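You operate a simulated robot arm through the tools that you are given. There is no shell and no other tool. Be economical: measure what you need, move in short steps, check, and stop when the job is done.

You run a simulated two-armed robot. Do the job below in one go: nothing can be reset, and whatever is moved stays where it is left.

## Task
Pick up the red ring binder from the binder board with one hand, pass it to the other hand and put it on the fitting worktop.

It is judged by the outcome, as a careful person would: the job done as asked, and still so three seconds after it is handed in. It fails if anything else is knocked over, pushed out of place, dropped, spilled or broken.

## Robot
Two 7-joint arms with two-finger parallel grippers on one trunk, on a base that drives. Base frame: it is fixed to the floor where the robot stands at the start and does not move with it; the origin is under the middle of the robot, x ahead of it, y to its left, z up. Readings come in mm, degrees, newtons and seconds.
The left shoulder is at the start at [70, 177, 1237], the right one opposite. With the tool pointing down near the work surface each hand reaches from about 100 to 680 mm from the robot's upright axis, wherever it stands, measured 20 degrees to its own side. Places, roughly: fitting worktop [500, -1900, 800]. Payload 3.43 kg a hand.
The TCP of each hand is the grasp point between the finger pads, 30 mm short of the fingertips. In the tool frame z runs along the fingers and y along their closing line. The gripper opens to 94 mm. The fingers are 28 mm wide and 10 mm thick; the gripper's body (50 by 96 mm) begins 55 mm behind the TCP.
Orientation is that of the tool frame in the base frame, as a unit quaternion [x, y, z, w]. With the fingers straight down and closing along the base's y, the tool's x points along the base's -x, its y along +y and its z along -z.

## Interface
- The arms move only by the tool nudge_tool. It takes "left_moves", "right_moves" or both (then of equal length, played together; a hand with none holds still); each is a list of rows, each a list of 3 entries, a list of its own where there are three numbers: the shift along the base's x, y, z in mm, then the turn, a rotation vector about the base's x, y, z in degrees, then the gripper command, from -1 (shut) to 1 (fully open), values between in proportion. In form: [[[tx, ty, tz], [rx, ry, rz], jaw], ...]. A call has 1 to 10 rows; each row is the pose to reach, as a shift and turn from the pose commanded when the call began. Each row takes 0.2 s and may step no farther than 50 mm and 8.6 degrees from the row before; otherwise, or with a gripper value out of range, the whole call is refused. A pose out of reach is approached as far as the arm can. The call stops where the force on the tool passes 40 N (or 10 N more than at its start, if that is more) or the arm is blocked; 0.2 s more then pass. The fingers move at their own pace (about 153 mm/s each) and stop on an object; they squeeze with about 38 N. The grip force told is the motor's: it shows also when the fingers shut on nothing. Time passes only in rows, and 0.2 s behind the last, so rows that repeat a pose let the fingers close. It gives the time, the measured TCP pose, the force on the tool (base axes), the opening and the grip force at its end, in the units of the frame above (readings bear some noise), with the torque about the TCP (base axes, N m) and any sound that the robot's microphone picked up.
- Cameras (640 x 400 px; columns grow to the right, rows downward): "scene" is now at [132.8, -34.1, 1571.7]; the picture's right is [-0.38, -0.93, 0.00], its down [-0.29, 0.12, -0.95] and it looks along [0.88, -0.36, -0.32] (base axes); focal length 250 px, centre (320, 200). "left" rides on the left gripper at [76, -14, -102] in its tool frame; the picture's right is [0.18, 0.98, 0.00], its down [-0.75, 0.14, -0.64] and it looks along [-0.63, 0.12, 0.77] (tool axes); focal length 243 px, centre (320, 200). "right" rides on the right gripper at [76, 14, -102] in its tool frame; the picture's right is [-0.18, 0.98, 0.00], its down [-0.75, -0.14, -0.64] and it looks along [-0.63, -0.12, 0.77] (tool axes); focal length 243 px, centre (320, 200). There is no depth. A picture from a camera that has moved, and an enlarged one, comes with that camera's place and axes in the base frame and with its lens. The place of the scene camera against the robot may be out by one fixed shift of up to 18 mm in any direction.
- capture(camera): a new picture of that camera. No time passes.
- move_column(by): slides the trunk up (or, below 0, down) by that many mm; the arms and the scene camera ride with it, the base frame stays. It gives what a move gives, with no picture.
- roll_base(legs): drives the robot by 1 to 6 legs, each [ahead, turn to the left] in mm and degrees, along the robot's own axes; the way and the turn of a leg run together, so that a leg with both is an arc; at most 1500 mm and 180 degrees a leg. The arms and the cameras ride along, it lands a little off, and it stops where it bumps. It gives what a move gives.
- head_to(pan, tilt): turns the head with the scene camera to pan (to the left, within 86 degrees either way) and tilt (down, from -29 to 69), counted from straight ahead of the robot. It gives what a move gives.
- close_up(camera, box): a new picture of the part [left, top, right, bottom] of that camera's present view, enlarged. No time passes.
- finish_job(): hands the job in; it is judged then, once.

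Work in short steps. Places have to be worked out from the pictures, the camera data and where the tool is seen: move nearer, look again, correct. Check each grasp and each placing, and mend what went wrong. You have 120 turns and 100 pictures in all, those below and enlarged ones among them. Open the grippers and draw the arms clear of the work before you hand the job in, unless the task says otherwise; then end with one line.

The tools are called after "Emit:" by a JSON object that holds its "op" and its "data". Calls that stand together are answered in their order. nudge_tool: Moves the arms, as the interface text tells. Its arguments: {"type":"object","properties":{"left_moves":{"type":"array","items":{"type":"array"}},"right_moves":{"type":"array","items":{"type":"array"}}},"required":[]} The other tools are called the same way: move_column (by) slides the trunk up or down; roll_base (legs) drives the base; head_to (pan, tilt) turns the head that bears the scene camera; capture (camera) takes a picture; close_up (camera, box) takes an enlarged picture of a part of a camera's view; finish_job () hands the job in.

At the start:

```text
time_s: 0.0
left_ee_pos: [420.9, 56.5, 1470.2]
left_tcp_rot: [0.0, 1.0, 0.0, 0.0]
left_contact_force: [-0.1, 0.6, -1.0]
left_wrist_torque: [-0.02, -0.02, 0.03]
left_grip_width: 93.7
left_finger_force: 0.1
right_ee_pos: [394.6, -326.7, 1506.1]
right_tcp_rot: [0.0, 1.0, -0.001, 0.001]
right_contact_force: [-0.4, 0.2, 0.3]
right_wrist_torque: [0.02, -0.03, -0.01]
right_grip_width: 93.8
right_finger_force: 0.0
trunk travel left (down, up): [-817.0, 23.0]
robot x, y, heading: [2.4, 1.4, 0.1]
head pan, tilt: [-22.1, 18.4]
```

scene: 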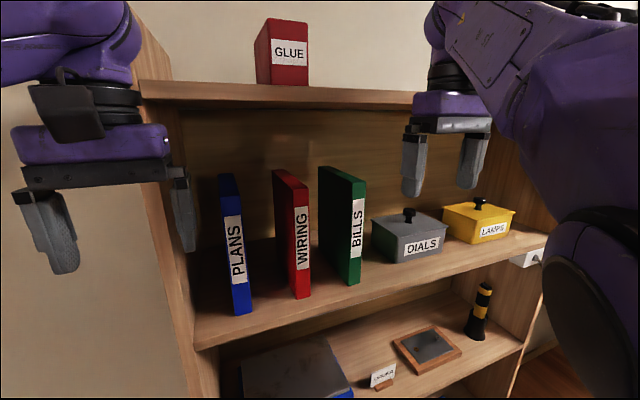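
right: 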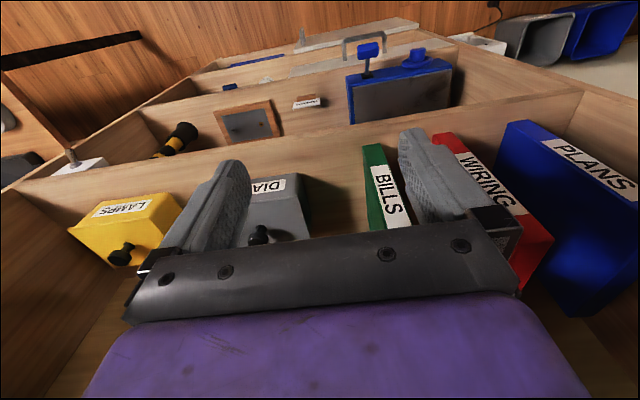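
left: 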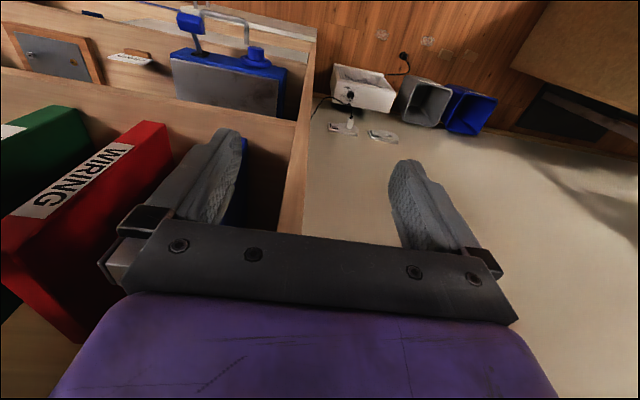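

The red WIRING binder looks to be at about x 504–654, y -140…-165, z 1250–1463, with about 80 mm free on each side. I'll look towards the worktop first, then come back to the binder.

Emit:
{"op": "head_to", "data": {"pan": -80, "tilt": 25}}

Emit:
{"op": "capture", "data": {"camera": "scene"}}

Emit:
{"op": "head_to", "data": {"pan": -15, "tilt": 18}}

Emit:
{"op": "capture", "data": {"camera": "scene"}}

```text
time_s: 1.3
left_ee_pos: [419.7, 58.1, 1469.0]
left_tcp_rot: [-0.001, 1.0, 0.0, 0.0]
left_contact_force: [0.2, -0.1, 0.0]
left_wrist_torque: [-0.01, 0.0, -0.04]
left_grip_width: 93.8
left_finger_force: 0.0
right_ee_pos: [394.7, -325.7, 1506.4]
right_tcp_rot: [0.001, 1.0, -0.001, 0.001]
right_contact_force: [-0.9, -0.2, 0.0]
right_wrist_torque: [-0.01, 0.01, -0.04]
right_grip_width: 94.1
right_finger_force: 0.0
trunk travel left (down, up): [-817.0, 23.0]
robot x, y, heading: [0.5, -2.6, 0.3]
head pan, tilt: [-80.0, 25.0]
```

```text
96 pictures are left
camera scene: at [62.5, -89.7, 1561.1], right [-0.98, -0.17, 0.0], down [-0.07, 0.42, -0.91], along [0.16, -0.89, -0.42], focal length 250 px, centre (320, 200)
```

scene: 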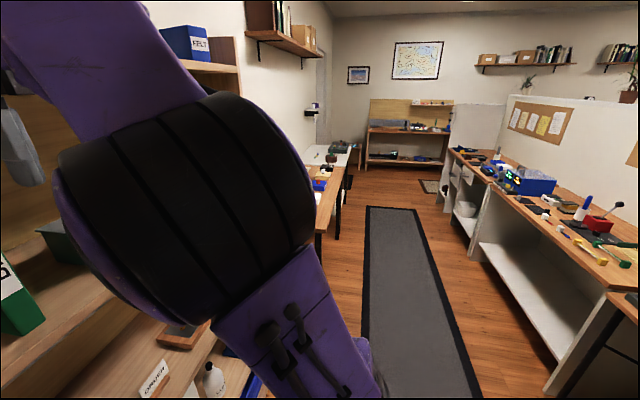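

```text
time_s: 2.6
left_ee_pos: [421.1, 57.9, 1470.7]
left_tcp_rot: [0.0, 1.0, 0.0, 0.0]
left_contact_force: [-0.4, 0.1, 0.7]
left_wrist_torque: [-0.03, 0.01, 0.0]
left_grip_width: 94.1
left_finger_force: 0.1
right_ee_pos: [394.3, -326.2, 1506.1]
right_tcp_rot: [0.0, 1.0, 0.0, 0.001]
right_contact_force: [0.0, 0.3, 0.0]
right_wrist_torque: [-0.01, -0.01, -0.02]
right_grip_width: 94.2
right_finger_force: 0.1
trunk travel left (down, up): [-817.0, 23.0]
robot x, y, heading: [-5.1, 4.0, 0.0]
head pan, tilt: [-15.0, 18.0]
```

```text
95 pictures are left
camera scene: at [136.5, -23.3, 1572.4], right [-0.26, -0.97, 0.0], down [-0.3, 0.08, -0.95], along [0.92, -0.25, -0.31], focal length 250 px, centre (320, 200)
```

scene: 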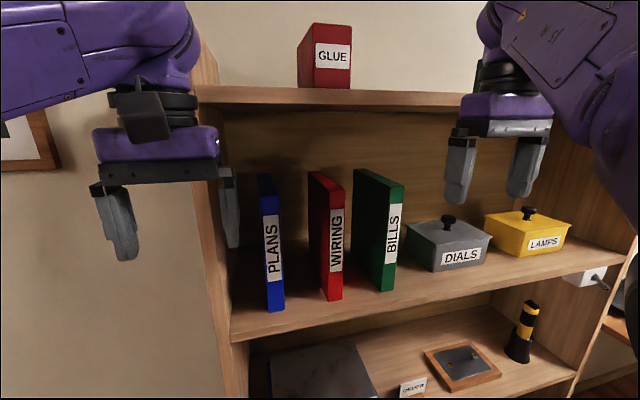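

The binders are clear of each other and the worktop stands along the same wall to the right. I'll bring the right hand in front of the red spine while turning its fingers towards +x.

Emit:
{"op": "nudge_tool", "data": {"right_moves": [[[0, 17, -10], [0, -8.5, 0], 1], [[0, 34, -25], [0, -17, 0], 1], [[0, 51, -45], [0, -25.5, 0], 1], [[0, 68, -65], [0, -34, 0], 1], [[5, 86, -85], [0, -42.5, 0], 1], [[10, 104, -100], [0, -51, 0], 1], [[15, 122, -115], [0, -59.5, 0], 1], [[20, 140, -130], [0, -68, 0], 1], [[25, 158, -145], [0, -76.5, 0], 1], [[30, 174, -160], [0, -85, 0], 1]]}}

Emit:
{"op": "capture", "data": {"camera": "scene"}}

Emit:
{"op": "capture", "data": {"camera": "right"}}

```text
time_s: 4.1
left_ee_pos: [411.4, 61.3, 1472.4]
left_tcp_rot: [0.001, 1.0, -0.001, 0.002]
left_contact_force: [-0.8, 1.3, 0.1]
left_wrist_torque: [-0.04, -0.06, 0.01]
left_grip_width: 93.8
left_finger_force: 0.0
right_ee_pos: [445.1, -245.0, 1640.5]
right_tcp_rot: [0.011, 0.944, -0.028, 0.329]
right_contact_force: [-0.8, 0.0, -0.1]
right_wrist_torque: [-0.05, -0.05, -0.04]
right_grip_width: 94.1
right_finger_force: 0.0
right hand out of reach, approached as far as the arm can: row 1, 2, 3, 4, 5, 6, 7
trunk travel left (down, up): [-817.0, 23.0]
robot x, y, heading: [0.8, 1.5, -0.5]
head pan, tilt: [-15.0, 18.0]
stopped in row 7 (right hand): the force on the tool passed its limit (the readings are from after the stop); the commanded pose is now the measured one
```

```text
94 pictures are left
camera scene: at [126.3, -19.2, 1573.6], right [-0.26, -0.96, 0.0], down [-0.29, 0.08, -0.95], along [0.92, -0.25, -0.3], focal length 250 px, centre (320, 200)
```

scene: 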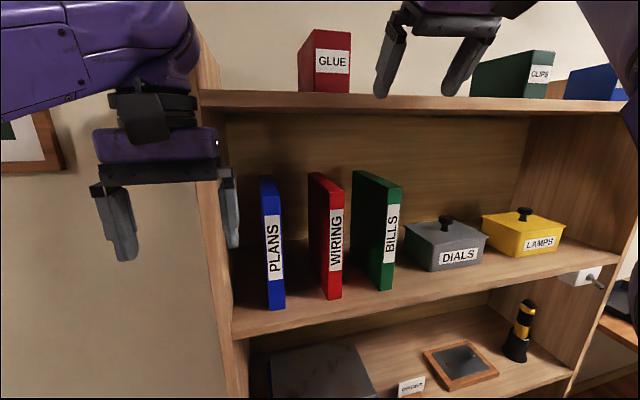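

```text
93 pictures are left
camera right: at [323.0, -225.6, 1673.1], right [0.18, 0.98, 0.07], down [0.19, -0.1, 0.98], along [0.96, -0.17, -0.2], focal length 243 px, centre (320, 200)
```

right: 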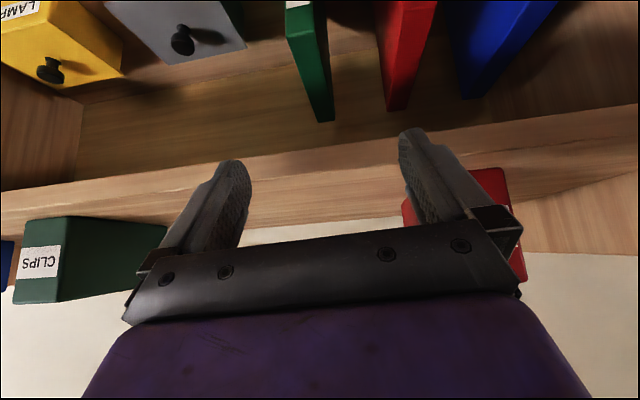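

The close-in horizontal pose is out of reach, so the hand drifted upward and touched the upper shelf edge area. I'll back the base 220 mm straight off the shelf and look again.

Emit:
{"op": "roll_base", "data": {"legs": [[-220, 0]]}}

Emit:
{"op": "capture", "data": {"camera": "scene"}}

```text
time_s: 5.8
left_ee_pos: [202.1, 56.1, 1467.3]
left_tcp_rot: [0.001, 1.0, 0.0, -0.003]
left_contact_force: [1.4, 0.2, -0.5]
left_wrist_torque: [-0.02, 0.01, 0.0]
left_grip_width: 94.3
left_finger_force: 0.1
right_ee_pos: [236.6, -249.1, 1635.3]
right_tcp_rot: [0.013, 0.946, -0.027, 0.323]
right_contact_force: [-0.1, 0.1, 0.1]
right_wrist_torque: [-0.02, 0.03, -0.02]
right_grip_width: 93.6
right_finger_force: 0.0
trunk travel left (down, up): [-817.0, 23.0]
robot x, y, heading: [-219.4, 1.2, -0.6]
head pan, tilt: [-15.0, 18.0]
```

```text
92 pictures are left
camera scene: at [-83.0, -23.0, 1571.9], right [-0.26, -0.96, 0.0], down [-0.3, 0.08, -0.95], along [0.92, -0.25, -0.31], focal length 250 px, centre (320, 200)
```

scene: 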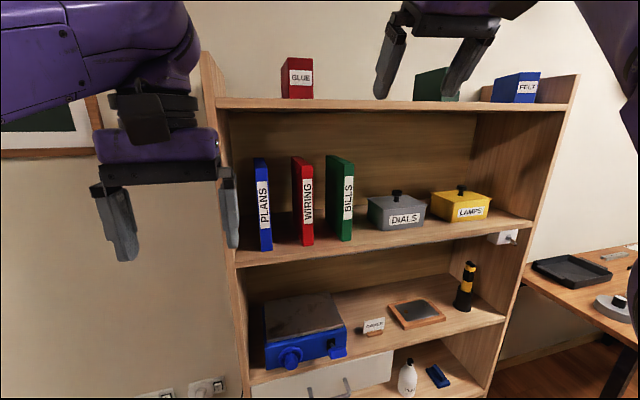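

Everything's still in place. Now with more room, I lower the right hand to in front of the red spine while finishing the turn to horizontal.

Emit:
{"op": "nudge_tool", "data": {"right_moves": [[[16, 10, -29], [0, -5.2, 0], 1], [[32, 20, -58], [0, -10.4, 0], 1], [[48, 30, -87], [0, -15.6, 0], 1], [[64, 40, -116], [0, -20.8, 0], 1], [[80, 50, -145], [0, -26, 0], 1], [[96, 60, -174], [0, -31.2, 0], 1], [[112, 70, -203], [0, -36.4, 0], 1], [[128, 80, -232], [0, -41.6, 0], 1], [[144, 90, -261], [0, -46.8, 0], 1], [[160, 97, -290], [0, -52, 0], 1]]}}

Emit:
{"op": "capture", "data": {"camera": "scene"}}

Emit:
{"op": "capture", "data": {"camera": "right"}}

```text
time_s: 8.0
left_ee_pos: [198.0, 54.7, 1468.6]
left_tcp_rot: [0.002, 1.0, 0.0, -0.001]
left_contact_force: [0.2, -0.5, 0.1]
left_wrist_torque: [0.03, 0.0, 0.01]
left_grip_width: 93.9
left_finger_force: 0.1
right_ee_pos: [426.7, -352.6, 1370.7]
right_tcp_rot: [-0.038, 0.71, 0.023, 0.703]
right_contact_force: [-0.5, -0.5, -0.5]
right_wrist_torque: [-0.01, -0.02, 0.05]
right_grip_width: 93.9
right_finger_force: 0.0
right hand out of reach, approached as far as the arm can: row 1, 2, 3, 4, 5, 6, 7, 8, 9, 10
trunk travel left (down, up): [-817.0, 23.0]
robot x, y, heading: [-223.9, 1.4, -0.1]
head pan, tilt: [-15.0, 18.0]
```

```text
91 pictures are left
camera scene: at [-87.1, -25.6, 1572.4], right [-0.26, -0.96, 0.0], down [-0.3, 0.08, -0.95], along [0.92, -0.25, -0.31], focal length 250 px, centre (320, 200)
```

scene: 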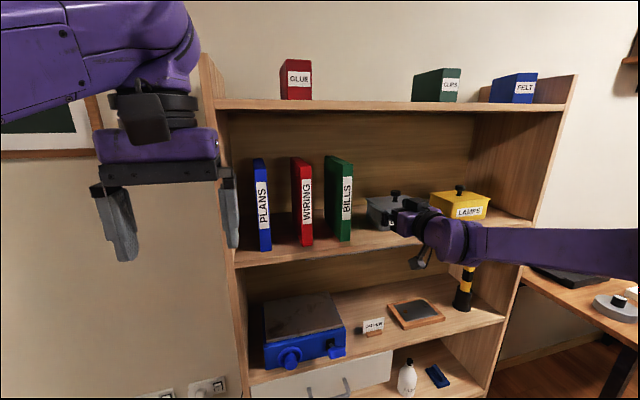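

```text
90 pictures are left
camera right: at [322.4, -350.7, 1296.1], right [-0.08, 0.98, 0.16], down [-0.62, -0.18, 0.76], along [0.78, -0.04, 0.62], focal length 243 px, centre (320, 200)
```

right: 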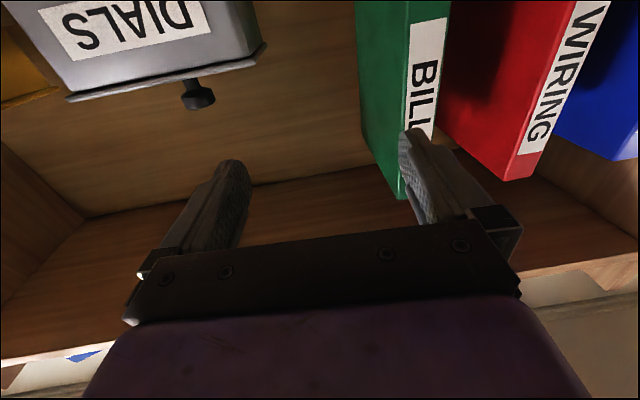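

The hand is level now but sits too far right (y ≈ -352). Nothing has been touched, so I'll shift it left along y.

Emit:
{"op": "nudge_tool", "data": {"right_moves": [[[0, 30, 0], [0, 0, 0], 1], [[-5, 60, -5], [0, 0, 0], 1], [[-5, 90, -10], [0, 0, 0], 1], [[-5, 120, -15], [0, 0, 0], 1], [[-5, 150, -20], [0, 0, 0], 1], [[-5, 180, -20], [0, 0, 0], 1], [[-5, 200, -20], [0, 0, 0], 1]]}}

Emit:
{"op": "capture", "data": {"camera": "scene"}}

```text
time_s: 9.6
left_ee_pos: [198.4, 58.4, 1468.1]
left_tcp_rot: [0.002, 1.0, 0.0, -0.001]
left_contact_force: [0.4, -0.5, -0.1]
left_wrist_torque: [-0.03, -0.02, 0.02]
left_grip_width: 93.8
left_finger_force: 0.1
right_ee_pos: [467.4, -278.4, 1365.2]
right_tcp_rot: [-0.084, 0.71, 0.051, 0.697]
right_contact_force: [-0.8, 0.0, 0.9]
right_wrist_torque: [0.01, 0.02, -0.01]
right_grip_width: 93.8
right_finger_force: 0.1
right hand out of reach, approached as far as the arm can: row 1, 2, 3, 4, 5, 6, 7
trunk travel left (down, up): [-817.0, 23.0]
robot x, y, heading: [-227.6, 3.8, -0.2]
head pan, tilt: [-15.0, 18.0]
```

```text
89 pictures are left
camera scene: at [-86.8, -22.2, 1572.3], right [-0.26, -0.96, 0.0], down [-0.3, 0.08, -0.95], along [0.92, -0.25, -0.31], focal length 250 px, centre (320, 200)
```

scene: 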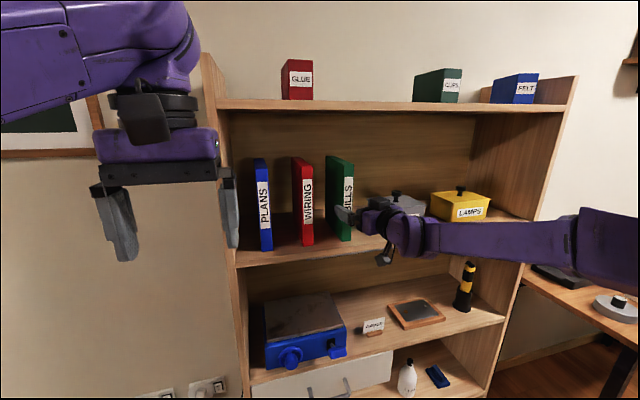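

The commanded pose may have run ahead of the measured one, since I was stacking on unreached targets. I'll pull back 50 mm in x to see which reference applies.

Emit:
{"op": "nudge_tool", "data": {"right_moves": [[[-25, 0, 0], [0, 0, 0], 1], [[-50, 0, 0], [0, 0, 0], 1], [[-50, 0, 0], [0, 0, 0], 1]]}}

```text
time_s: 10.4
left_ee_pos: [199.5, 56.6, 1468.1]
left_tcp_rot: [0.001, 1.0, 0.0, -0.002]
left_contact_force: [0.0, -0.6, 0.3]
left_wrist_torque: [0.0, 0.0, 0.01]
left_grip_width: 93.9
left_finger_force: 0.1
right_ee_pos: [422.1, -285.6, 1365.8]
right_tcp_rot: [-0.086, 0.711, 0.051, 0.696]
right_contact_force: [0.1, 1.0, -0.3]
right_wrist_torque: [0.02, 0.0, -0.03]
right_grip_width: 94.1
right_finger_force: 0.0
right hand out of reach, approached as far as the arm can: row 2, 3
trunk travel left (down, up): [-817.0, 23.0]
robot x, y, heading: [-228.0, 2.7, -0.5]
head pan, tilt: [-15.0, 18.0]
```

The reference resets to the reached pose, and the limit is an inner one, so farther out is easier. I'll back the base another 120 mm, then shift the hand left while squaring its yaw.

Emit:
{"op": "roll_base", "data": {"legs": [[-120, 0]]}}

Emit:
{"op": "nudge_tool", "data": {"right_moves": [[[25, 0, 0], [0, 0, 0], 1], [[50, 10, 0], [0, 0, -2], 1], [[75, 25, -3], [0, 0, -4], 1], [[100, 45, -6], [0, 0, -6], 1], [[110, 70, -9], [0, 0, -8], 1], [[115, 95, -12], [0, 0, -10], 1], [[115, 115, -15], [0, 0, -11], 1], [[115, 133, -15], [0, 0, -11], 1]]}}

Emit:
{"op": "capture", "data": {"camera": "scene"}}

```text
time_s: 11.6
left_ee_pos: [82.1, 56.5, 1467.0]
left_tcp_rot: [0.002, 1.0, 0.0, -0.003]
left_contact_force: [-0.9, -0.4, -0.8]
left_wrist_torque: [-0.02, 0.03, 0.02]
left_grip_width: 94.1
left_finger_force: 0.0
right_ee_pos: [304.2, -284.7, 1365.7]
right_tcp_rot: [-0.085, 0.711, 0.052, 0.696]
right_contact_force: [-0.2, -0.1, -0.2]
right_wrist_torque: [0.01, -0.01, 0.03]
right_grip_width: 94.1
right_finger_force: 0.1
trunk travel left (down, up): [-817.0, 23.0]
robot x, y, heading: [-343.9, -0.2, -0.5]
head pan, tilt: [-15.0, 18.0]
```

```text
time_s: 13.4
left_ee_pos: [81.1, 58.7, 1468.2]
left_tcp_rot: [0.001, 1.0, 0.0, -0.001]
left_contact_force: [-0.7, -0.3, 0.9]
left_wrist_torque: [-0.01, 0.01, 0.03]
left_grip_width: 93.8
left_finger_force: 0.1
right_ee_pos: [500.8, -248.8, 1383.6]
right_tcp_rot: [-0.054, 0.719, 0.009, 0.693]
right_contact_force: [0.1, 0.0, -0.3]
right_wrist_torque: [-0.01, 0.04, -0.02]
right_grip_width: 93.9
right_finger_force: 0.1
right hand out of reach, approached as far as the arm can: row 2, 3, 4, 5, 6, 7, 8
trunk travel left (down, up): [-817.0, 23.0]
robot x, y, heading: [-344.7, 1.7, -0.5]
head pan, tilt: [-15.0, 18.0]
```

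```text
88 pictures are left
camera scene: at [-204.6, -20.8, 1572.3], right [-0.27, -0.96, 0.0], down [-0.3, 0.08, -0.95], along [0.92, -0.25, -0.31], focal length 250 px, centre (320, 200)
```

scene: 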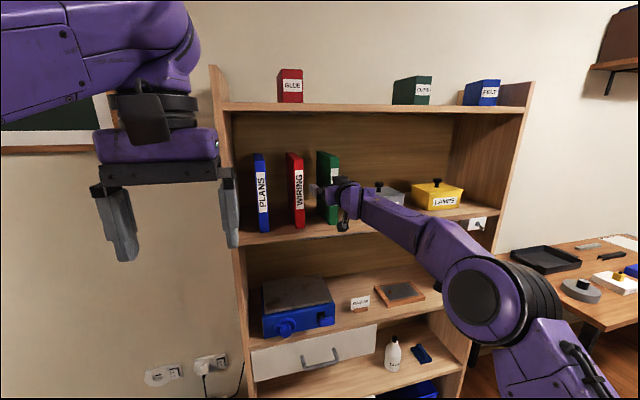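

The hand is around the green binder's spine without touching it (zero force). I'll back straight out with the base, then look left, because I need to stand further left so the red binder is at the right arm's own side.

Emit:
{"op": "roll_base", "data": {"legs": [[-120, 0]]}}

Emit:
{"op": "head_to", "data": {"pan": 70, "tilt": 30}}

Emit:
{"op": "capture", "data": {"camera": "scene"}}

Emit:
{"op": "head_to", "data": {"pan": -10, "tilt": 18}}

Emit:
{"op": "capture", "data": {"camera": "scene"}}

```text
time_s: 14.7
left_ee_pos: [-40.1, 58.4, 1466.9]
left_tcp_rot: [0.002, 1.0, 0.0, -0.003]
left_contact_force: [0.8, 0.2, 0.3]
left_wrist_torque: [0.02, 0.0, 0.01]
left_grip_width: 93.9
left_finger_force: 0.1
right_ee_pos: [379.8, -247.4, 1382.3]
right_tcp_rot: [-0.053, 0.72, 0.008, 0.692]
right_contact_force: [1.4, 0.3, 0.4]
right_wrist_torque: [0.0, -0.03, -0.03]
right_grip_width: 94.1
right_finger_force: 0.0
trunk travel left (down, up): [-817.0, 23.0]
robot x, y, heading: [-463.9, 4.2, -0.4]
head pan, tilt: [-15.0, 18.0]
```

```text
time_s: 16.2
left_ee_pos: [-41.3, 58.0, 1468.2]
left_tcp_rot: [0.002, 1.0, 0.0, -0.001]
left_contact_force: [0.6, -0.6, 0.0]
left_wrist_torque: [0.01, 0.0, 0.0]
left_grip_width: 94.1
left_finger_force: 0.0
right_ee_pos: [377.7, -247.5, 1383.4]
right_tcp_rot: [-0.054, 0.719, 0.008, 0.692]
right_contact_force: [-0.1, -0.8, 0.0]
right_wrist_torque: [0.02, -0.02, -0.01]
right_grip_width: 94.1
right_finger_force: 0.1
trunk travel left (down, up): [-817.0, 23.0]
robot x, y, heading: [-464.0, 4.9, -0.3]
head pan, tilt: [70.0, 30.0]
```

```text
87 pictures are left
camera scene: at [-385.6, 88.1, 1553.1], right [0.94, -0.35, 0.0], down [-0.17, -0.47, -0.87], along [0.3, 0.81, -0.5], focal length 250 px, centre (320, 200)
```

scene: 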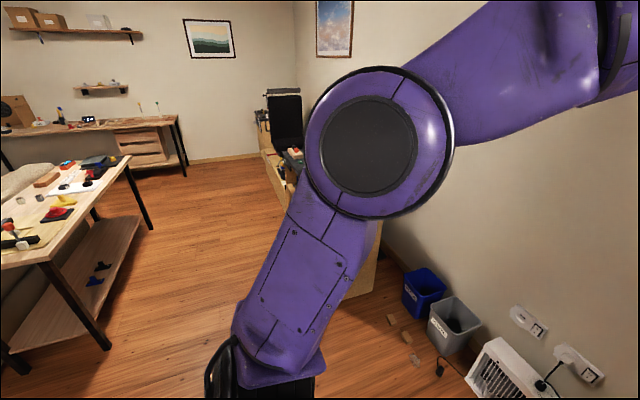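

```text
time_s: 17.8
left_ee_pos: [-41.9, 58.4, 1469.1]
left_tcp_rot: [0.002, 1.0, 0.0, -0.003]
left_contact_force: [0.2, 1.1, 0.3]
left_wrist_torque: [0.0, 0.02, -0.01]
left_grip_width: 93.8
left_finger_force: 0.1
right_ee_pos: [378.3, -248.2, 1382.2]
right_tcp_rot: [-0.054, 0.719, 0.009, 0.693]
right_contact_force: [0.4, -0.4, -0.6]
right_wrist_torque: [0.01, 0.03, -0.01]
right_grip_width: 94.0
right_finger_force: 0.0
trunk travel left (down, up): [-817.0, 23.0]
robot x, y, heading: [-464.2, -2.2, -0.2]
head pan, tilt: [-10.0, 18.0]
```

```text
86 pictures are left
camera scene: at [-325.4, -13.3, 1572.4], right [-0.18, -0.98, 0.0], down [-0.3, 0.06, -0.95], along [0.94, -0.17, -0.31], focal length 250 px, centre (320, 200)
```

scene: 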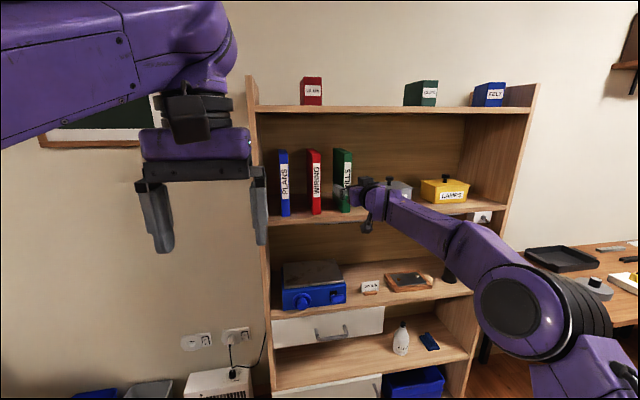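

The floor to the left is free. I'll draw the right hand in a little, then drive: turn left 90°, go 240 mm, and turn right 100°.

Emit:
{"op": "nudge_tool", "data": {"right_moves": [[[-30, -30, 0], [0, 0, 0], 1], [[-60, -60, 0], [0, 0, 0], 1], [[-90, -90, 0], [0, 0, 0], 1], [[-120, -100, 0], [0, 0, 0], 1]]}}

Emit:
{"op": "roll_base", "data": {"legs": [[0, 90], [240, 0], [0, -100]]}}

Emit:
{"op": "capture", "data": {"camera": "scene"}}

```text
time_s: 18.8
left_ee_pos: [-43.4, 57.2, 1470.0]
left_tcp_rot: [0.001, 1.0, 0.001, -0.001]
left_contact_force: [-0.3, 0.3, 0.3]
left_wrist_torque: [-0.02, 0.05, 0.01]
left_grip_width: 94.1
left_finger_force: 0.0
right_ee_pos: [256.2, -349.4, 1384.4]
right_tcp_rot: [-0.054, 0.719, 0.008, 0.693]
right_contact_force: [-0.9, 0.5, -0.5]
right_wrist_torque: [0.02, -0.01, 0.04]
right_grip_width: 93.8
right_finger_force: 0.1
trunk travel left (down, up): [-817.0, 23.0]
robot x, y, heading: [-464.4, 1.7, -0.4]
head pan, tilt: [-10.0, 18.0]
```

```text
time_s: 28.6
left_ee_pos: [-38.7, 234.2, 1468.0]
left_tcp_rot: [0.081, 0.997, 0.001, -0.003]
left_contact_force: [0.2, -0.1, 0.7]
left_wrist_torque: [-0.04, 0.01, 0.02]
left_grip_width: 94.0
left_finger_force: 0.0
right_ee_pos: [192.6, -216.0, 1384.3]
right_tcp_rot: [0.005, 0.721, -0.046, 0.692]
right_contact_force: [-0.5, -0.1, -0.5]
right_wrist_torque: [-0.01, 0.04, 0.0]
right_grip_width: 93.9
right_finger_force: 0.0
trunk travel left (down, up): [-817.0, 23.0]
robot x, y, heading: [-462.3, 245.7, -9.7]
head pan, tilt: [-10.0, 18.0]
```

```text
85 pictures are left
camera scene: at [-330.3, 207.6, 1572.4], right [-0.33, -0.94, 0.0], down [-0.29, 0.1, -0.95], along [0.9, -0.32, -0.31], focal length 250 px, centre (320, 200)
```

scene: 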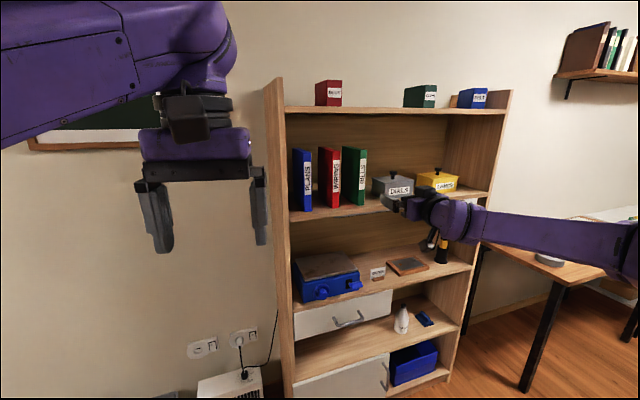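

The move was fully reachable from here. I'll drive 180 mm forward, then square the hand and line it up in front of the red spine.

Emit:
{"op": "roll_base", "data": {"legs": [[180, 0]]}}

Emit:
{"op": "nudge_tool", "data": {"right_moves": [[[5, 15, -5], [0.5, -0.5, 1], 1], [[10, 30, -10], [1.2, -1, 2], 1], [[20, 50, -20], [2.2, -1.6, 3], 1], [[30, 75, -30], [3, -2.3, 4.2], 1], [[38, 94, -34], [3.4, -2.3, 4.2], 1]]}}

Emit:
{"op": "capture", "data": {"camera": "right"}}

Emit:
{"op": "capture", "data": {"camera": "scene"}}

```text
time_s: 30.1
left_ee_pos: [136.8, 204.9, 1469.7]
left_tcp_rot: [0.081, 0.997, -0.001, 0.001]
left_contact_force: [-0.7, 0.3, -0.6]
left_wrist_torque: [0.01, -0.06, 0.04]
left_grip_width: 94.0
left_finger_force: 0.1
right_ee_pos: [369.2, -244.8, 1386.5]
right_tcp_rot: [0.003, 0.72, -0.046, 0.692]
right_contact_force: [-0.6, -0.4, 0.1]
right_wrist_torque: [-0.02, 0.02, 0.01]
right_grip_width: 94.2
right_finger_force: 0.0
trunk travel left (down, up): [-817.0, 23.0]
robot x, y, heading: [-284.1, 217.2, -9.4]
head pan, tilt: [-10.0, 18.0]
```

```text
time_s: 31.3
left_ee_pos: [139.9, 204.1, 1469.3]
left_tcp_rot: [0.081, 0.997, 0.0, -0.001]
left_contact_force: [0.1, -0.4, 1.0]
left_wrist_torque: [-0.01, 0.0, 0.03]
left_grip_width: 93.9
left_finger_force: 0.1
right_ee_pos: [407.9, -173.1, 1366.6]
right_tcp_rot: [-0.006, 0.708, 0.004, 0.707]
right_contact_force: [-1.1, -0.3, 0.0]
right_wrist_torque: [-0.01, 0.02, 0.0]
right_grip_width: 94.0
right_finger_force: 0.0
right hand out of reach, approached as far as the arm can: row 4, 5
trunk travel left (down, up): [-817.0, 23.0]
robot x, y, heading: [-284.5, 217.0, -9.5]
head pan, tilt: [-10.0, 18.0]
```

```text
84 pictures are left
camera right: at [304.7, -162.3, 1291.2], right [-0.01, 0.98, 0.18], down [-0.64, -0.15, 0.75], along [0.77, -0.11, 0.63], focal length 243 px, centre (320, 200)
```

right: 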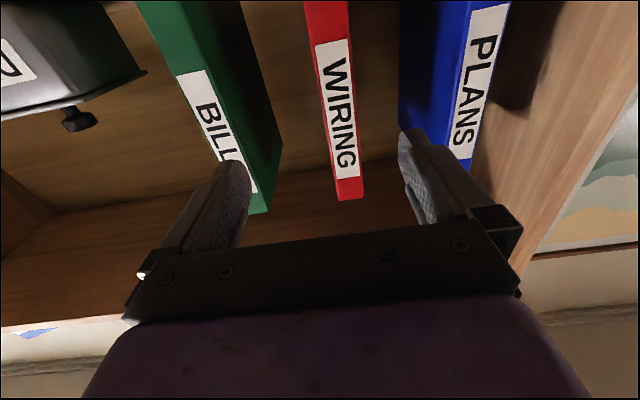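

```text
83 pictures are left
camera scene: at [-151.6, 177.4, 1572.5], right [-0.33, -0.94, 0.0], down [-0.29, 0.1, -0.95], along [0.9, -0.32, -0.31], focal length 250 px, centre (320, 200)
```

scene: 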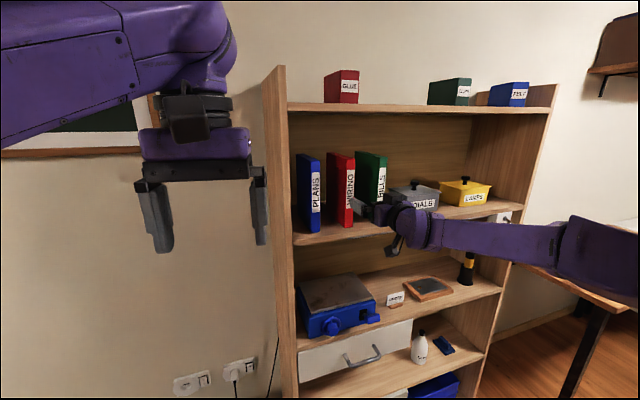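

The hand is now square. From the right camera, the red spine is centred at y ≈ -158. I'll shift +15 in y and 30 forward, still short of the spine.

Emit:
{"op": "nudge_tool", "data": {"right_moves": [[[20, 3, -4], [0, 0, 0], 1], [[35, 9, -10], [0, 0, 0], 1], [[40, 15, -16], [0, 0, 0], 1], [[40, 15, -16], [0, 0, 0], 1]]}}

Emit:
{"op": "capture", "data": {"camera": "right"}}

```text
time_s: 32.3
left_ee_pos: [141.6, 204.3, 1467.5]
left_tcp_rot: [0.081, 0.997, 0.0, -0.002]
left_contact_force: [0.9, 0.0, -0.9]
left_wrist_torque: [0.01, 0.03, -0.01]
left_grip_width: 94.3
left_finger_force: 0.1
right_ee_pos: [442.9, -167.0, 1357.4]
right_tcp_rot: [-0.002, 0.707, 0.002, 0.707]
right_contact_force: [0.0, 0.2, -0.2]
right_wrist_torque: [-0.02, 0.0, 0.01]
right_grip_width: 93.7
right_finger_force: 0.2
right hand out of reach, approached as far as the arm can: row 3, 4
trunk travel left (down, up): [-817.0, 23.0]
robot x, y, heading: [-285.9, 212.5, -9.3]
head pan, tilt: [-10.0, 18.0]
```

```text
82 pictures are left
camera right: at [340.1, -155.4, 1281.2], right [-0.01, 0.98, 0.18], down [-0.64, -0.14, 0.75], along [0.77, -0.11, 0.63], focal length 243 px, centre (320, 200)
```

right: 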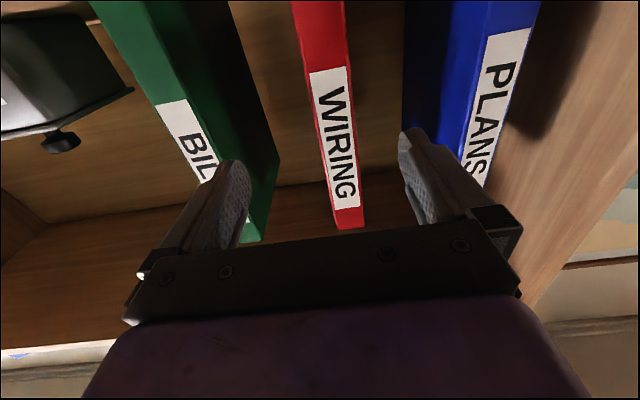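

The spine centre is still at y ≈ -157, with the hand at about -166. I'll advance 40 mm while easing 10 mm left.

Emit:
{"op": "nudge_tool", "data": {"right_moves": [[[20, 2, -4], [0, 0, 0], 1], [[40, 8, -6], [0, 0, 0], 1], [[45, 10, -6], [0, 0, 0], 1]]}}

Emit:
{"op": "capture", "data": {"camera": "right"}}

Emit:
{"op": "close_up", "data": {"camera": "scene", "box": [270, 120, 470, 260]}}

```text
time_s: 33.1
left_ee_pos: [140.2, 205.1, 1468.5]
left_tcp_rot: [0.081, 0.997, 0.0, -0.001]
left_contact_force: [-0.2, 0.4, 0.1]
left_wrist_torque: [0.01, 0.02, 0.01]
left_grip_width: 94.1
left_finger_force: 0.1
right_ee_pos: [487.3, -156.7, 1351.6]
right_tcp_rot: [-0.001, 0.707, 0.0, 0.707]
right_contact_force: [-0.5, -0.1, 0.1]
right_wrist_torque: [0.02, 0.01, 0.0]
right_grip_width: 94.0
right_finger_force: 0.0
trunk travel left (down, up): [-817.0, 23.0]
robot x, y, heading: [-284.6, 214.1, -9.5]
head pan, tilt: [-10.0, 18.0]
```

```text
81 pictures are left
camera right: at [384.4, -143.4, 1275.8], right [0.0, 0.98, 0.18], down [-0.64, -0.14, 0.75], along [0.77, -0.12, 0.63], focal length 243 px, centre (320, 200)
```

right: 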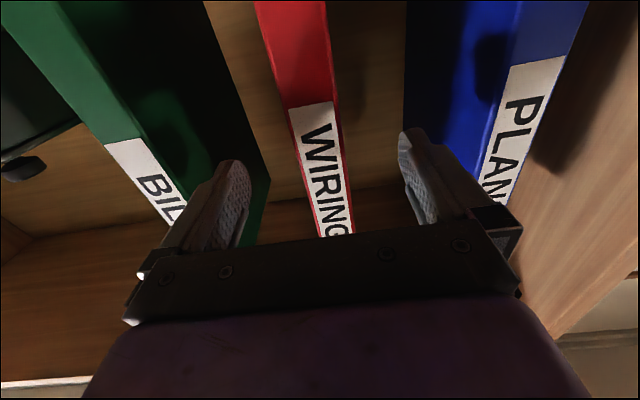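

```text
2.86 times, centred on (370, 190) of scene
camera zoom: at [-151.2, 177.5, 1572.4], right [-0.33, -0.94, 0.0], down [-0.29, 0.1, -0.95], along [0.9, -0.32, -0.31], focal length 716 px, centre (177, 229)
```

zoom: 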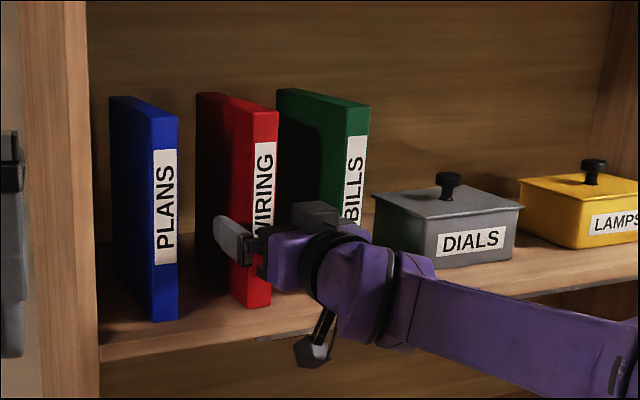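

The hand is well centred and clear of the neighbours. I'll advance 50 mm so the fingers straddle the binder, then check.

Emit:
{"op": "nudge_tool", "data": {"right_moves": [[[17, 0, 0], [0, 0, 0], 1], [[34, 0, 0], [0, 0, 0], 1], [[50, 0, 0], [0, 0, 0], 1]]}}

Emit:
{"op": "capture", "data": {"camera": "right"}}

Emit:
{"op": "close_up", "data": {"camera": "scene", "box": [270, 120, 470, 260]}}

```text
time_s: 33.9
left_ee_pos: [142.0, 204.3, 1467.6]
left_tcp_rot: [0.08, 0.997, 0.0, -0.002]
left_contact_force: [0.5, 0.6, 0.2]
left_wrist_torque: [0.01, 0.02, 0.01]
left_grip_width: 93.9
left_finger_force: 0.1
right_ee_pos: [537.5, -155.2, 1351.5]
right_tcp_rot: [-0.002, 0.708, 0.001, 0.706]
right_contact_force: [-0.3, 0.1, 0.6]
right_wrist_torque: [0.01, 0.0, 0.0]
right_grip_width: 94.3
right_finger_force: 0.0
trunk travel left (down, up): [-817.0, 23.0]
robot x, y, heading: [-282.3, 215.1, -9.3]
head pan, tilt: [-10.0, 18.0]
```

```text
79 pictures are left
camera right: at [434.8, -143.6, 1275.8], right [0.0, 0.98, 0.18], down [-0.64, -0.14, 0.76], along [0.77, -0.12, 0.63], focal length 243 px, centre (320, 200)
```

right: 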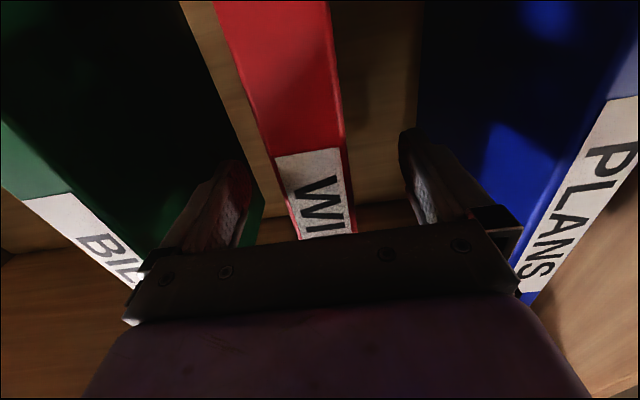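

```text
2.86 times, centred on (370, 190) of scene
camera zoom: at [-149.6, 178.3, 1572.3], right [-0.33, -0.94, 0.0], down [-0.29, 0.1, -0.95], along [0.9, -0.32, -0.31], focal length 716 px, centre (177, 229)
```

zoom: 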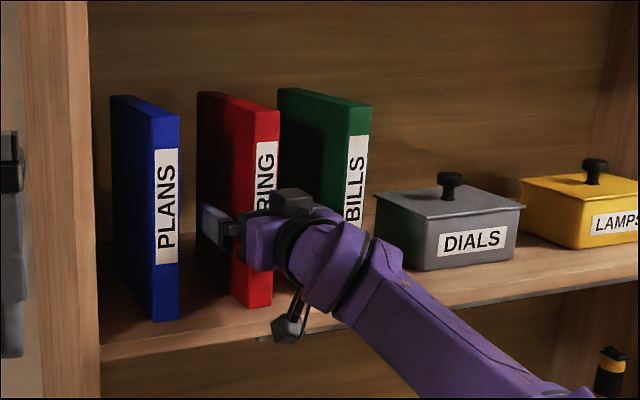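

The fingers straddle the red binder with overlap and nothing is touched. I'll close the gripper.

Emit:
{"op": "nudge_tool", "data": {"right_moves": [[[0, 0, 0], [0, 0, 0], 0], [[0, 0, 0], [0, 0, 0], -1], [[0, 0, 0], [0, 0, 0], -1], [[0, 0, 0], [0, 0, 0], -1]]}}

Emit:
{"op": "capture", "data": {"camera": "right"}}

```text
time_s: 34.9
left_ee_pos: [141.2, 204.2, 1467.9]
left_tcp_rot: [0.082, 0.997, 0.0, -0.002]
left_contact_force: [-0.6, -0.2, 0.9]
left_wrist_torque: [0.0, -0.03, -0.02]
left_grip_width: 93.8
left_finger_force: 0.0
right_ee_pos: [535.9, -155.3, 1352.6]
right_tcp_rot: [-0.002, 0.707, 0.001, 0.707]
right_contact_force: [-0.9, 0.7, 0.7]
right_wrist_torque: [0.06, 0.08, 0.06]
right_grip_width: 34.0
right_finger_force: 37.7
trunk travel left (down, up): [-817.0, 23.0]
robot x, y, heading: [-283.4, 214.8, -9.6]
head pan, tilt: [-10.0, 18.0]
```

```text
77 pictures are left
camera right: at [433.8, -144.2, 1276.4], right [0.0, 0.98, 0.18], down [-0.64, -0.14, 0.75], along [0.77, -0.12, 0.63], focal length 243 px, centre (320, 200)
```

right: 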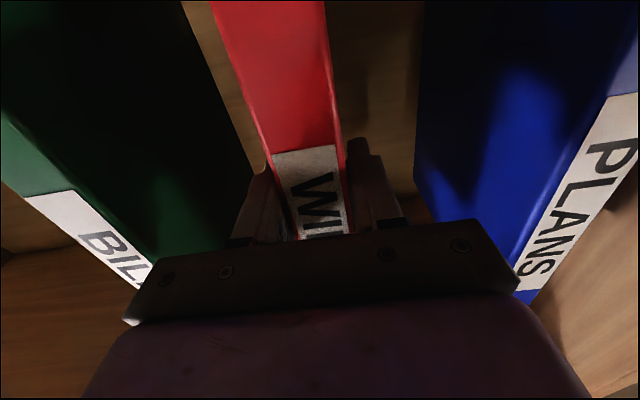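

It's gripped: 34 mm thick, 38 N. I'll lift 25 mm gently.

Emit:
{"op": "nudge_tool", "data": {"right_moves": [[[0, 0, 8], [0, 0, 0], -1], [[0, 0, 17], [0, 0, 0], -1], [[0, 0, 25], [0, 0, 0], -1], [[0, 0, 25], [0, 0, 0], -1]]}}

Emit:
{"op": "close_up", "data": {"camera": "scene", "box": [270, 120, 470, 260]}}

```text
time_s: 35.9
left_ee_pos: [142.1, 203.6, 1468.1]
left_tcp_rot: [0.081, 0.997, 0.0, -0.002]
left_contact_force: [0.4, 0.9, -0.8]
left_wrist_torque: [0.03, -0.01, 0.01]
left_grip_width: 94.1
left_finger_force: 0.1
right_ee_pos: [536.6, -155.1, 1368.7]
right_tcp_rot: [-0.001, 0.708, 0.0, 0.706]
right_contact_force: [-0.5, 0.1, -2.6]
right_wrist_torque: [0.0, 0.25, -0.02]
right_grip_width: 34.1
right_finger_force: 38.0
right hand out of reach, approached as far as the arm can: row 2, 3, 4
trunk travel left (down, up): [-817.0, 23.0]
robot x, y, heading: [-281.1, 212.6, -9.5]
head pan, tilt: [-10.0, 18.0]
```

```text
2.86 times, centred on (370, 190) of scene
camera zoom: at [-149.5, 177.0, 1572.2], right [-0.33, -0.94, 0.0], down [-0.29, 0.1, -0.95], along [0.9, -0.32, -0.31], focal length 716 px, centre (177, 229)
```

zoom: 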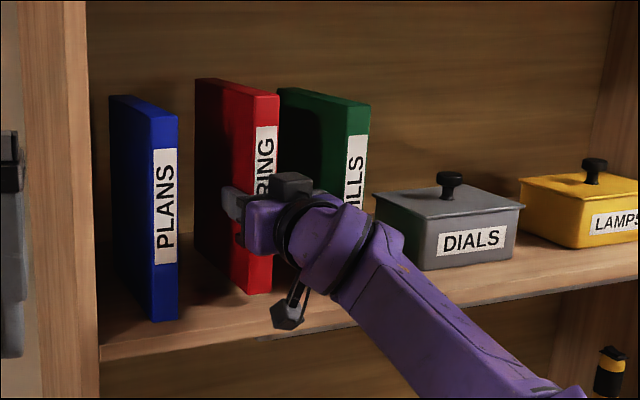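

The binder is lifted cleanly by 16 mm and weighs about 2.6 N. I'll raise the trunk 12 mm, then reverse the base out 260 mm. The sideways drift is about 40 mm, with roughly 75 mm free.

Emit:
{"op": "move_column", "data": {"by": 12}}

Emit:
{"op": "roll_base", "data": {"legs": [[-130, 0]]}}

Emit:
{"op": "capture", "data": {"camera": "scene"}}

```text
time_s: 36.5
left_ee_pos: [141.8, 203.6, 1479.6]
left_tcp_rot: [0.081, 0.997, 0.0, -0.002]
left_contact_force: [0.1, -0.5, 0.9]
left_wrist_torque: [-0.01, 0.03, -0.03]
left_grip_width: 94.0
left_finger_force: 0.1
right_ee_pos: [535.7, -156.2, 1381.5]
right_tcp_rot: [-0.001, 0.708, 0.001, 0.707]
right_contact_force: [0.4, -0.3, -2.9]
right_wrist_torque: [0.05, 0.21, 0.01]
right_grip_width: 34.2
right_finger_force: 37.9
trunk travel left (down, up): [-829.0, 11.0]
robot x, y, heading: [-282.1, 213.8, -9.5]
head pan, tilt: [-10.0, 18.0]
```

```text
time_s: 37.8
left_ee_pos: [16.9, 225.0, 1478.7]
left_tcp_rot: [0.081, 0.997, 0.001, -0.002]
left_contact_force: [-0.1, 0.2, 0.1]
left_wrist_torque: [-0.03, -0.01, -0.01]
left_grip_width: 93.9
left_finger_force: 0.1
right_ee_pos: [411.2, -134.7, 1379.0]
right_tcp_rot: [-0.001, 0.708, 0.001, 0.706]
right_contact_force: [0.2, 1.3, -3.8]
right_wrist_torque: [0.01, 0.2, -0.03]
right_grip_width: 34.0
right_finger_force: 38.2
trunk travel left (down, up): [-829.0, 11.0]
robot x, y, heading: [-413.4, 239.7, -9.5]
head pan, tilt: [-10.0, 18.0]
```

```text
75 pictures are left
camera scene: at [-275.5, 197.8, 1584.0], right [-0.33, -0.94, 0.0], down [-0.29, 0.1, -0.95], along [0.9, -0.32, -0.31], focal length 250 px, centre (320, 200)
```

scene: 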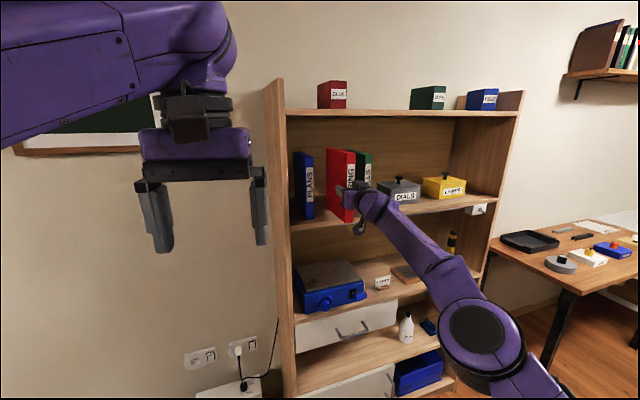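

Everything is clear. I'll continue back 170 mm to free the binder completely, then view the worktop.

Emit:
{"op": "roll_base", "data": {"legs": [[-170, 0]]}}

Emit:
{"op": "capture", "data": {"camera": "scene"}}

Emit:
{"op": "head_to", "data": {"pan": -45, "tilt": 15}}

Emit:
{"op": "capture", "data": {"camera": "scene"}}

```text
time_s: 39.3
left_ee_pos: [-151.0, 252.2, 1478.9]
left_tcp_rot: [0.082, 0.997, 0.001, -0.002]
left_contact_force: [-0.1, -0.2, -0.3]
left_wrist_torque: [0.02, 0.05, 0.03]
left_grip_width: 94.0
left_finger_force: 0.1
right_ee_pos: [242.5, -107.2, 1377.9]
right_tcp_rot: [-0.001, 0.709, 0.0, 0.706]
right_contact_force: [-0.4, 0.5, -2.9]
right_wrist_torque: [-0.02, 0.22, 0.02]
right_grip_width: 34.4
right_finger_force: 38.1
trunk travel left (down, up): [-829.0, 11.0]
robot x, y, heading: [-578.5, 266.5, -9.5]
head pan, tilt: [-10.0, 18.0]
```

```text
74 pictures are left
camera scene: at [-442.5, 225.7, 1584.0], right [-0.34, -0.94, 0.0], down [-0.29, 0.1, -0.95], along [0.9, -0.32, -0.31], focal length 250 px, centre (320, 200)
```

scene: 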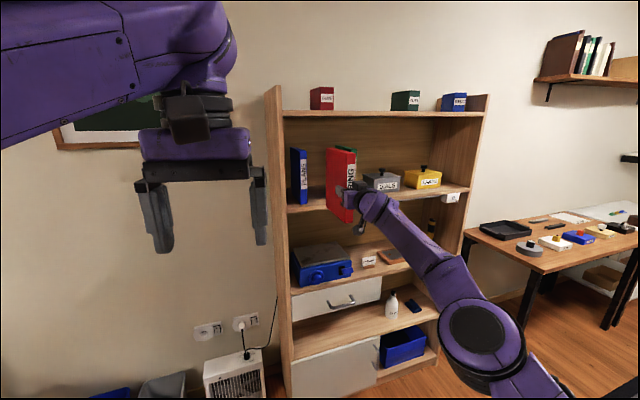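

```text
time_s: 40.3
left_ee_pos: [-153.0, 253.1, 1479.8]
left_tcp_rot: [0.082, 0.997, 0.0, -0.002]
left_contact_force: [0.2, 0.2, 0.2]
left_wrist_torque: [-0.02, 0.01, 0.01]
left_grip_width: 93.9
left_finger_force: 0.0
right_ee_pos: [240.2, -106.1, 1379.0]
right_tcp_rot: [-0.001, 0.708, 0.0, 0.706]
right_contact_force: [-0.3, -0.5, -3.8]
right_wrist_torque: [-0.06, 0.22, 0.0]
right_grip_width: 34.4
right_finger_force: 38.0
trunk travel left (down, up): [-829.0, 11.0]
robot x, y, heading: [-580.1, 266.1, -9.5]
head pan, tilt: [-45.0, 15.0]
```

```text
73 pictures are left
camera scene: at [-478.9, 181.4, 1589.2], right [-0.81, -0.58, 0.0], down [-0.15, 0.21, -0.97], along [0.56, -0.79, -0.26], focal length 250 px, centre (320, 200)
```

scene: 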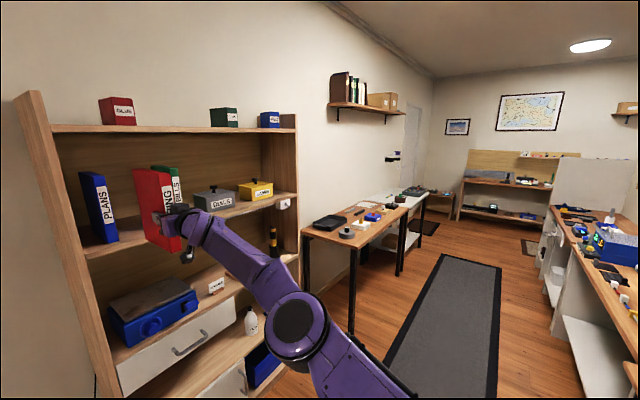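

The red binder is clear, and the wooden table with the tray and knobs matches the worktop location. I'll square the robot to heading 0, then swing the right hand inward (yaw left) for the handover.

Emit:
{"op": "roll_base", "data": {"legs": [[0, 9.5]]}}

Emit:
{"op": "nudge_tool", "data": {"right_moves": [[[-20, 0, 0], [0, 0, 7], -1], [[-40, 0, 0], [0, 0, 14], -1], [[-60, 0, 0], [0, 0, 21], -1], [[-80, 0, 0], [0, 0, 28], -1], [[-100, 0, 0], [0, 0, 35], -1], [[-120, 0, 0], [0, 0, 42], -1], [[-140, 0, 0], [0, 0, 49], -1]]}}

Emit:
{"op": "head_to", "data": {"pan": 0, "tilt": 25}}

Emit:
{"op": "capture", "data": {"camera": "scene"}}

```text
time_s: 41.3
left_ee_pos: [-156.3, 320.4, 1479.3]
left_tcp_rot: [0.0, 1.0, 0.001, -0.003]
left_contact_force: [1.0, -0.4, -0.2]
left_wrist_torque: [0.01, -0.03, 0.0]
left_grip_width: 93.9
left_finger_force: 0.0
right_ee_pos: [290.0, 30.2, 1379.3]
right_tcp_rot: [-0.058, 0.706, 0.059, 0.703]
right_contact_force: [-0.4, 0.3, -3.7]
right_wrist_torque: [-0.04, 0.16, -0.01]
right_grip_width: 34.2
right_finger_force: 37.9
trunk travel left (down, up): [-829.0, 11.0]
robot x, y, heading: [-579.5, 265.2, -0.4]
head pan, tilt: [-45.0, 15.0]
```

```text
time_s: 42.9
left_ee_pos: [-156.7, 321.3, 1480.6]
left_tcp_rot: [0.0, 1.0, 0.001, -0.002]
left_contact_force: [0.9, -0.4, 0.4]
left_wrist_torque: [0.0, -0.03, -0.01]
left_grip_width: 93.6
left_finger_force: 0.2
right_ee_pos: [150.6, 32.8, 1379.8]
right_tcp_rot: [-0.347, 0.617, 0.346, 0.616]
right_contact_force: [-0.2, 0.0, -3.6]
right_wrist_torque: [-0.2, 0.11, 0.02]
right_grip_width: 34.2
right_finger_force: 38.3
trunk travel left (down, up): [-829.0, 11.0]
robot x, y, heading: [-579.1, 263.7, 0.3]
head pan, tilt: [-45.0, 15.0]
```

```text
time_s: 44.1
left_ee_pos: [-157.0, 322.6, 1479.7]
left_tcp_rot: [0.0, 1.0, 0.001, -0.002]
left_contact_force: [0.1, 0.6, 0.2]
left_wrist_torque: [0.0, -0.02, 0.0]
left_grip_width: 93.8
left_finger_force: 0.1
right_ee_pos: [150.5, 33.1, 1380.5]
right_tcp_rot: [-0.346, 0.618, 0.345, 0.616]
right_contact_force: [0.1, 0.2, -3.0]
right_wrist_torque: [-0.17, 0.14, -0.03]
right_grip_width: 34.0
right_finger_force: 38.5
trunk travel left (down, up): [-829.0, 11.0]
robot x, y, heading: [-579.5, 265.1, -0.3]
head pan, tilt: [0.0, 25.0]
```

```text
72 pictures are left
camera scene: at [-440.5, 265.6, 1573.0], right [0.0, -1.0, 0.0], down [-0.42, 0.0, -0.91], along [0.91, 0.0, -0.42], focal length 250 px, centre (320, 200)
```

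scene: 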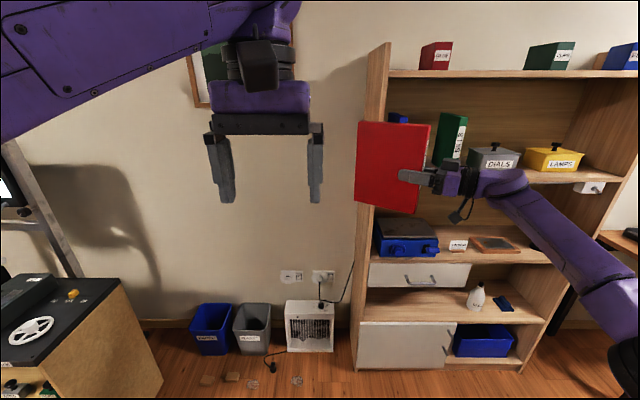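

All reachable. The binder is now at yaw ~59°, so I'll continue to 90° and bring it closer to the robot's middle.

Emit:
{"op": "nudge_tool", "data": {"right_moves": [[[-30, 14, 0], [0, 0, 6], -1], [[-60, 28, 0], [0, 0, 12], -1], [[-90, 42, 0], [0, 0, 18], -1], [[-120, 56, 0], [0, 0, 24], -1], [[-150, 70, 0], [0, 0, 31], -1]]}}

Emit:
{"op": "capture", "data": {"camera": "scene"}}

```text
time_s: 45.3
left_ee_pos: [-157.8, 323.4, 1480.8]
left_tcp_rot: [0.0, 1.0, 0.0, -0.002]
left_contact_force: [0.3, 0.1, -0.3]
left_wrist_torque: [0.01, -0.02, 0.0]
left_grip_width: 94.0
left_finger_force: 0.1
right_ee_pos: [-2.0, 103.5, 1379.7]
right_tcp_rot: [-0.499, 0.503, 0.497, 0.502]
right_contact_force: [0.7, 1.3, -3.4]
right_wrist_torque: [-0.22, 0.04, -0.02]
right_grip_width: 34.3
right_finger_force: 37.8
trunk travel left (down, up): [-829.0, 11.0]
robot x, y, heading: [-581.4, 266.3, 0.0]
head pan, tilt: [0.0, 25.0]
```

```text
71 pictures are left
camera scene: at [-441.6, 266.5, 1573.1], right [0.0, -1.0, 0.0], down [-0.42, 0.0, -0.91], along [0.91, 0.0, -0.42], focal length 250 px, centre (320, 200)
```

scene: 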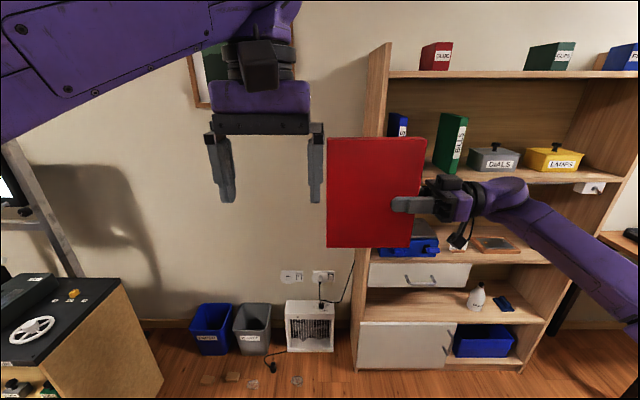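

The binder is square to the robot: x ≈ -2, y 85–253, z 1270–1492, held by the right fingers at the spine. I'll raise the left hand above it and start turning so it closes along x.

Emit:
{"op": "nudge_tool", "data": {"left_moves": [[[0, 0, 25], [0, 0, -8], 1], [[0, 0, 50], [0, 0, -16], 1], [[0, 0, 75], [0, 0, -24], 1], [[10, -10, 85], [0, 0, -32], 1], [[20, -20, 85], [0, 0, -40], 1], [[30, -30, 85], [0, 0, -48], 1]]}}

Emit:
{"op": "capture", "data": {"camera": "scene"}}

```text
time_s: 46.7
left_ee_pos: [-169.2, 343.8, 1504.7]
left_tcp_rot: [0.39, 0.921, -0.002, 0.001]
left_contact_force: [-0.3, 1.7, -0.2]
left_wrist_torque: [-0.06, 0.01, 0.04]
left_grip_width: 93.9
left_finger_force: 0.0
left hand out of reach, approached as far as the arm can: row 2, 3, 4, 5, 6
right_ee_pos: [-0.9, 113.3, 1381.2]
right_tcp_rot: [-0.501, 0.504, 0.496, 0.5]
right_contact_force: [0.4, 0.9, -3.2]
right_wrist_torque: [-0.25, 0.01, -0.02]
right_grip_width: 34.3
right_finger_force: 37.8
trunk travel left (down, up): [-829.0, 11.0]
robot x, y, heading: [-581.5, 267.7, 0.1]
head pan, tilt: [0.0, 25.0]
```

```text
70 pictures are left
camera scene: at [-441.2, 276.5, 1573.0], right [0.0, -1.0, 0.01], down [-0.42, -0.01, -0.91], along [0.91, 0.0, -0.42], focal length 250 px, centre (320, 200)
```

scene: 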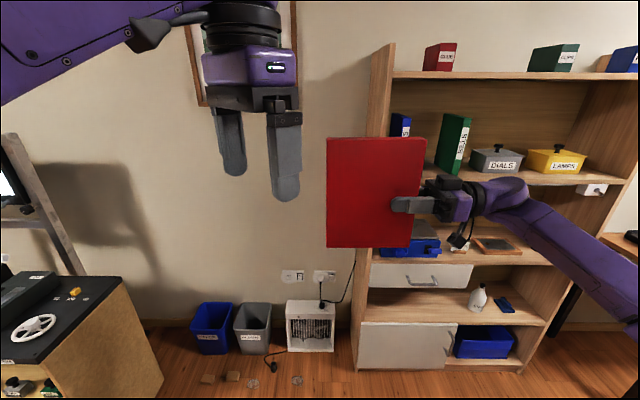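

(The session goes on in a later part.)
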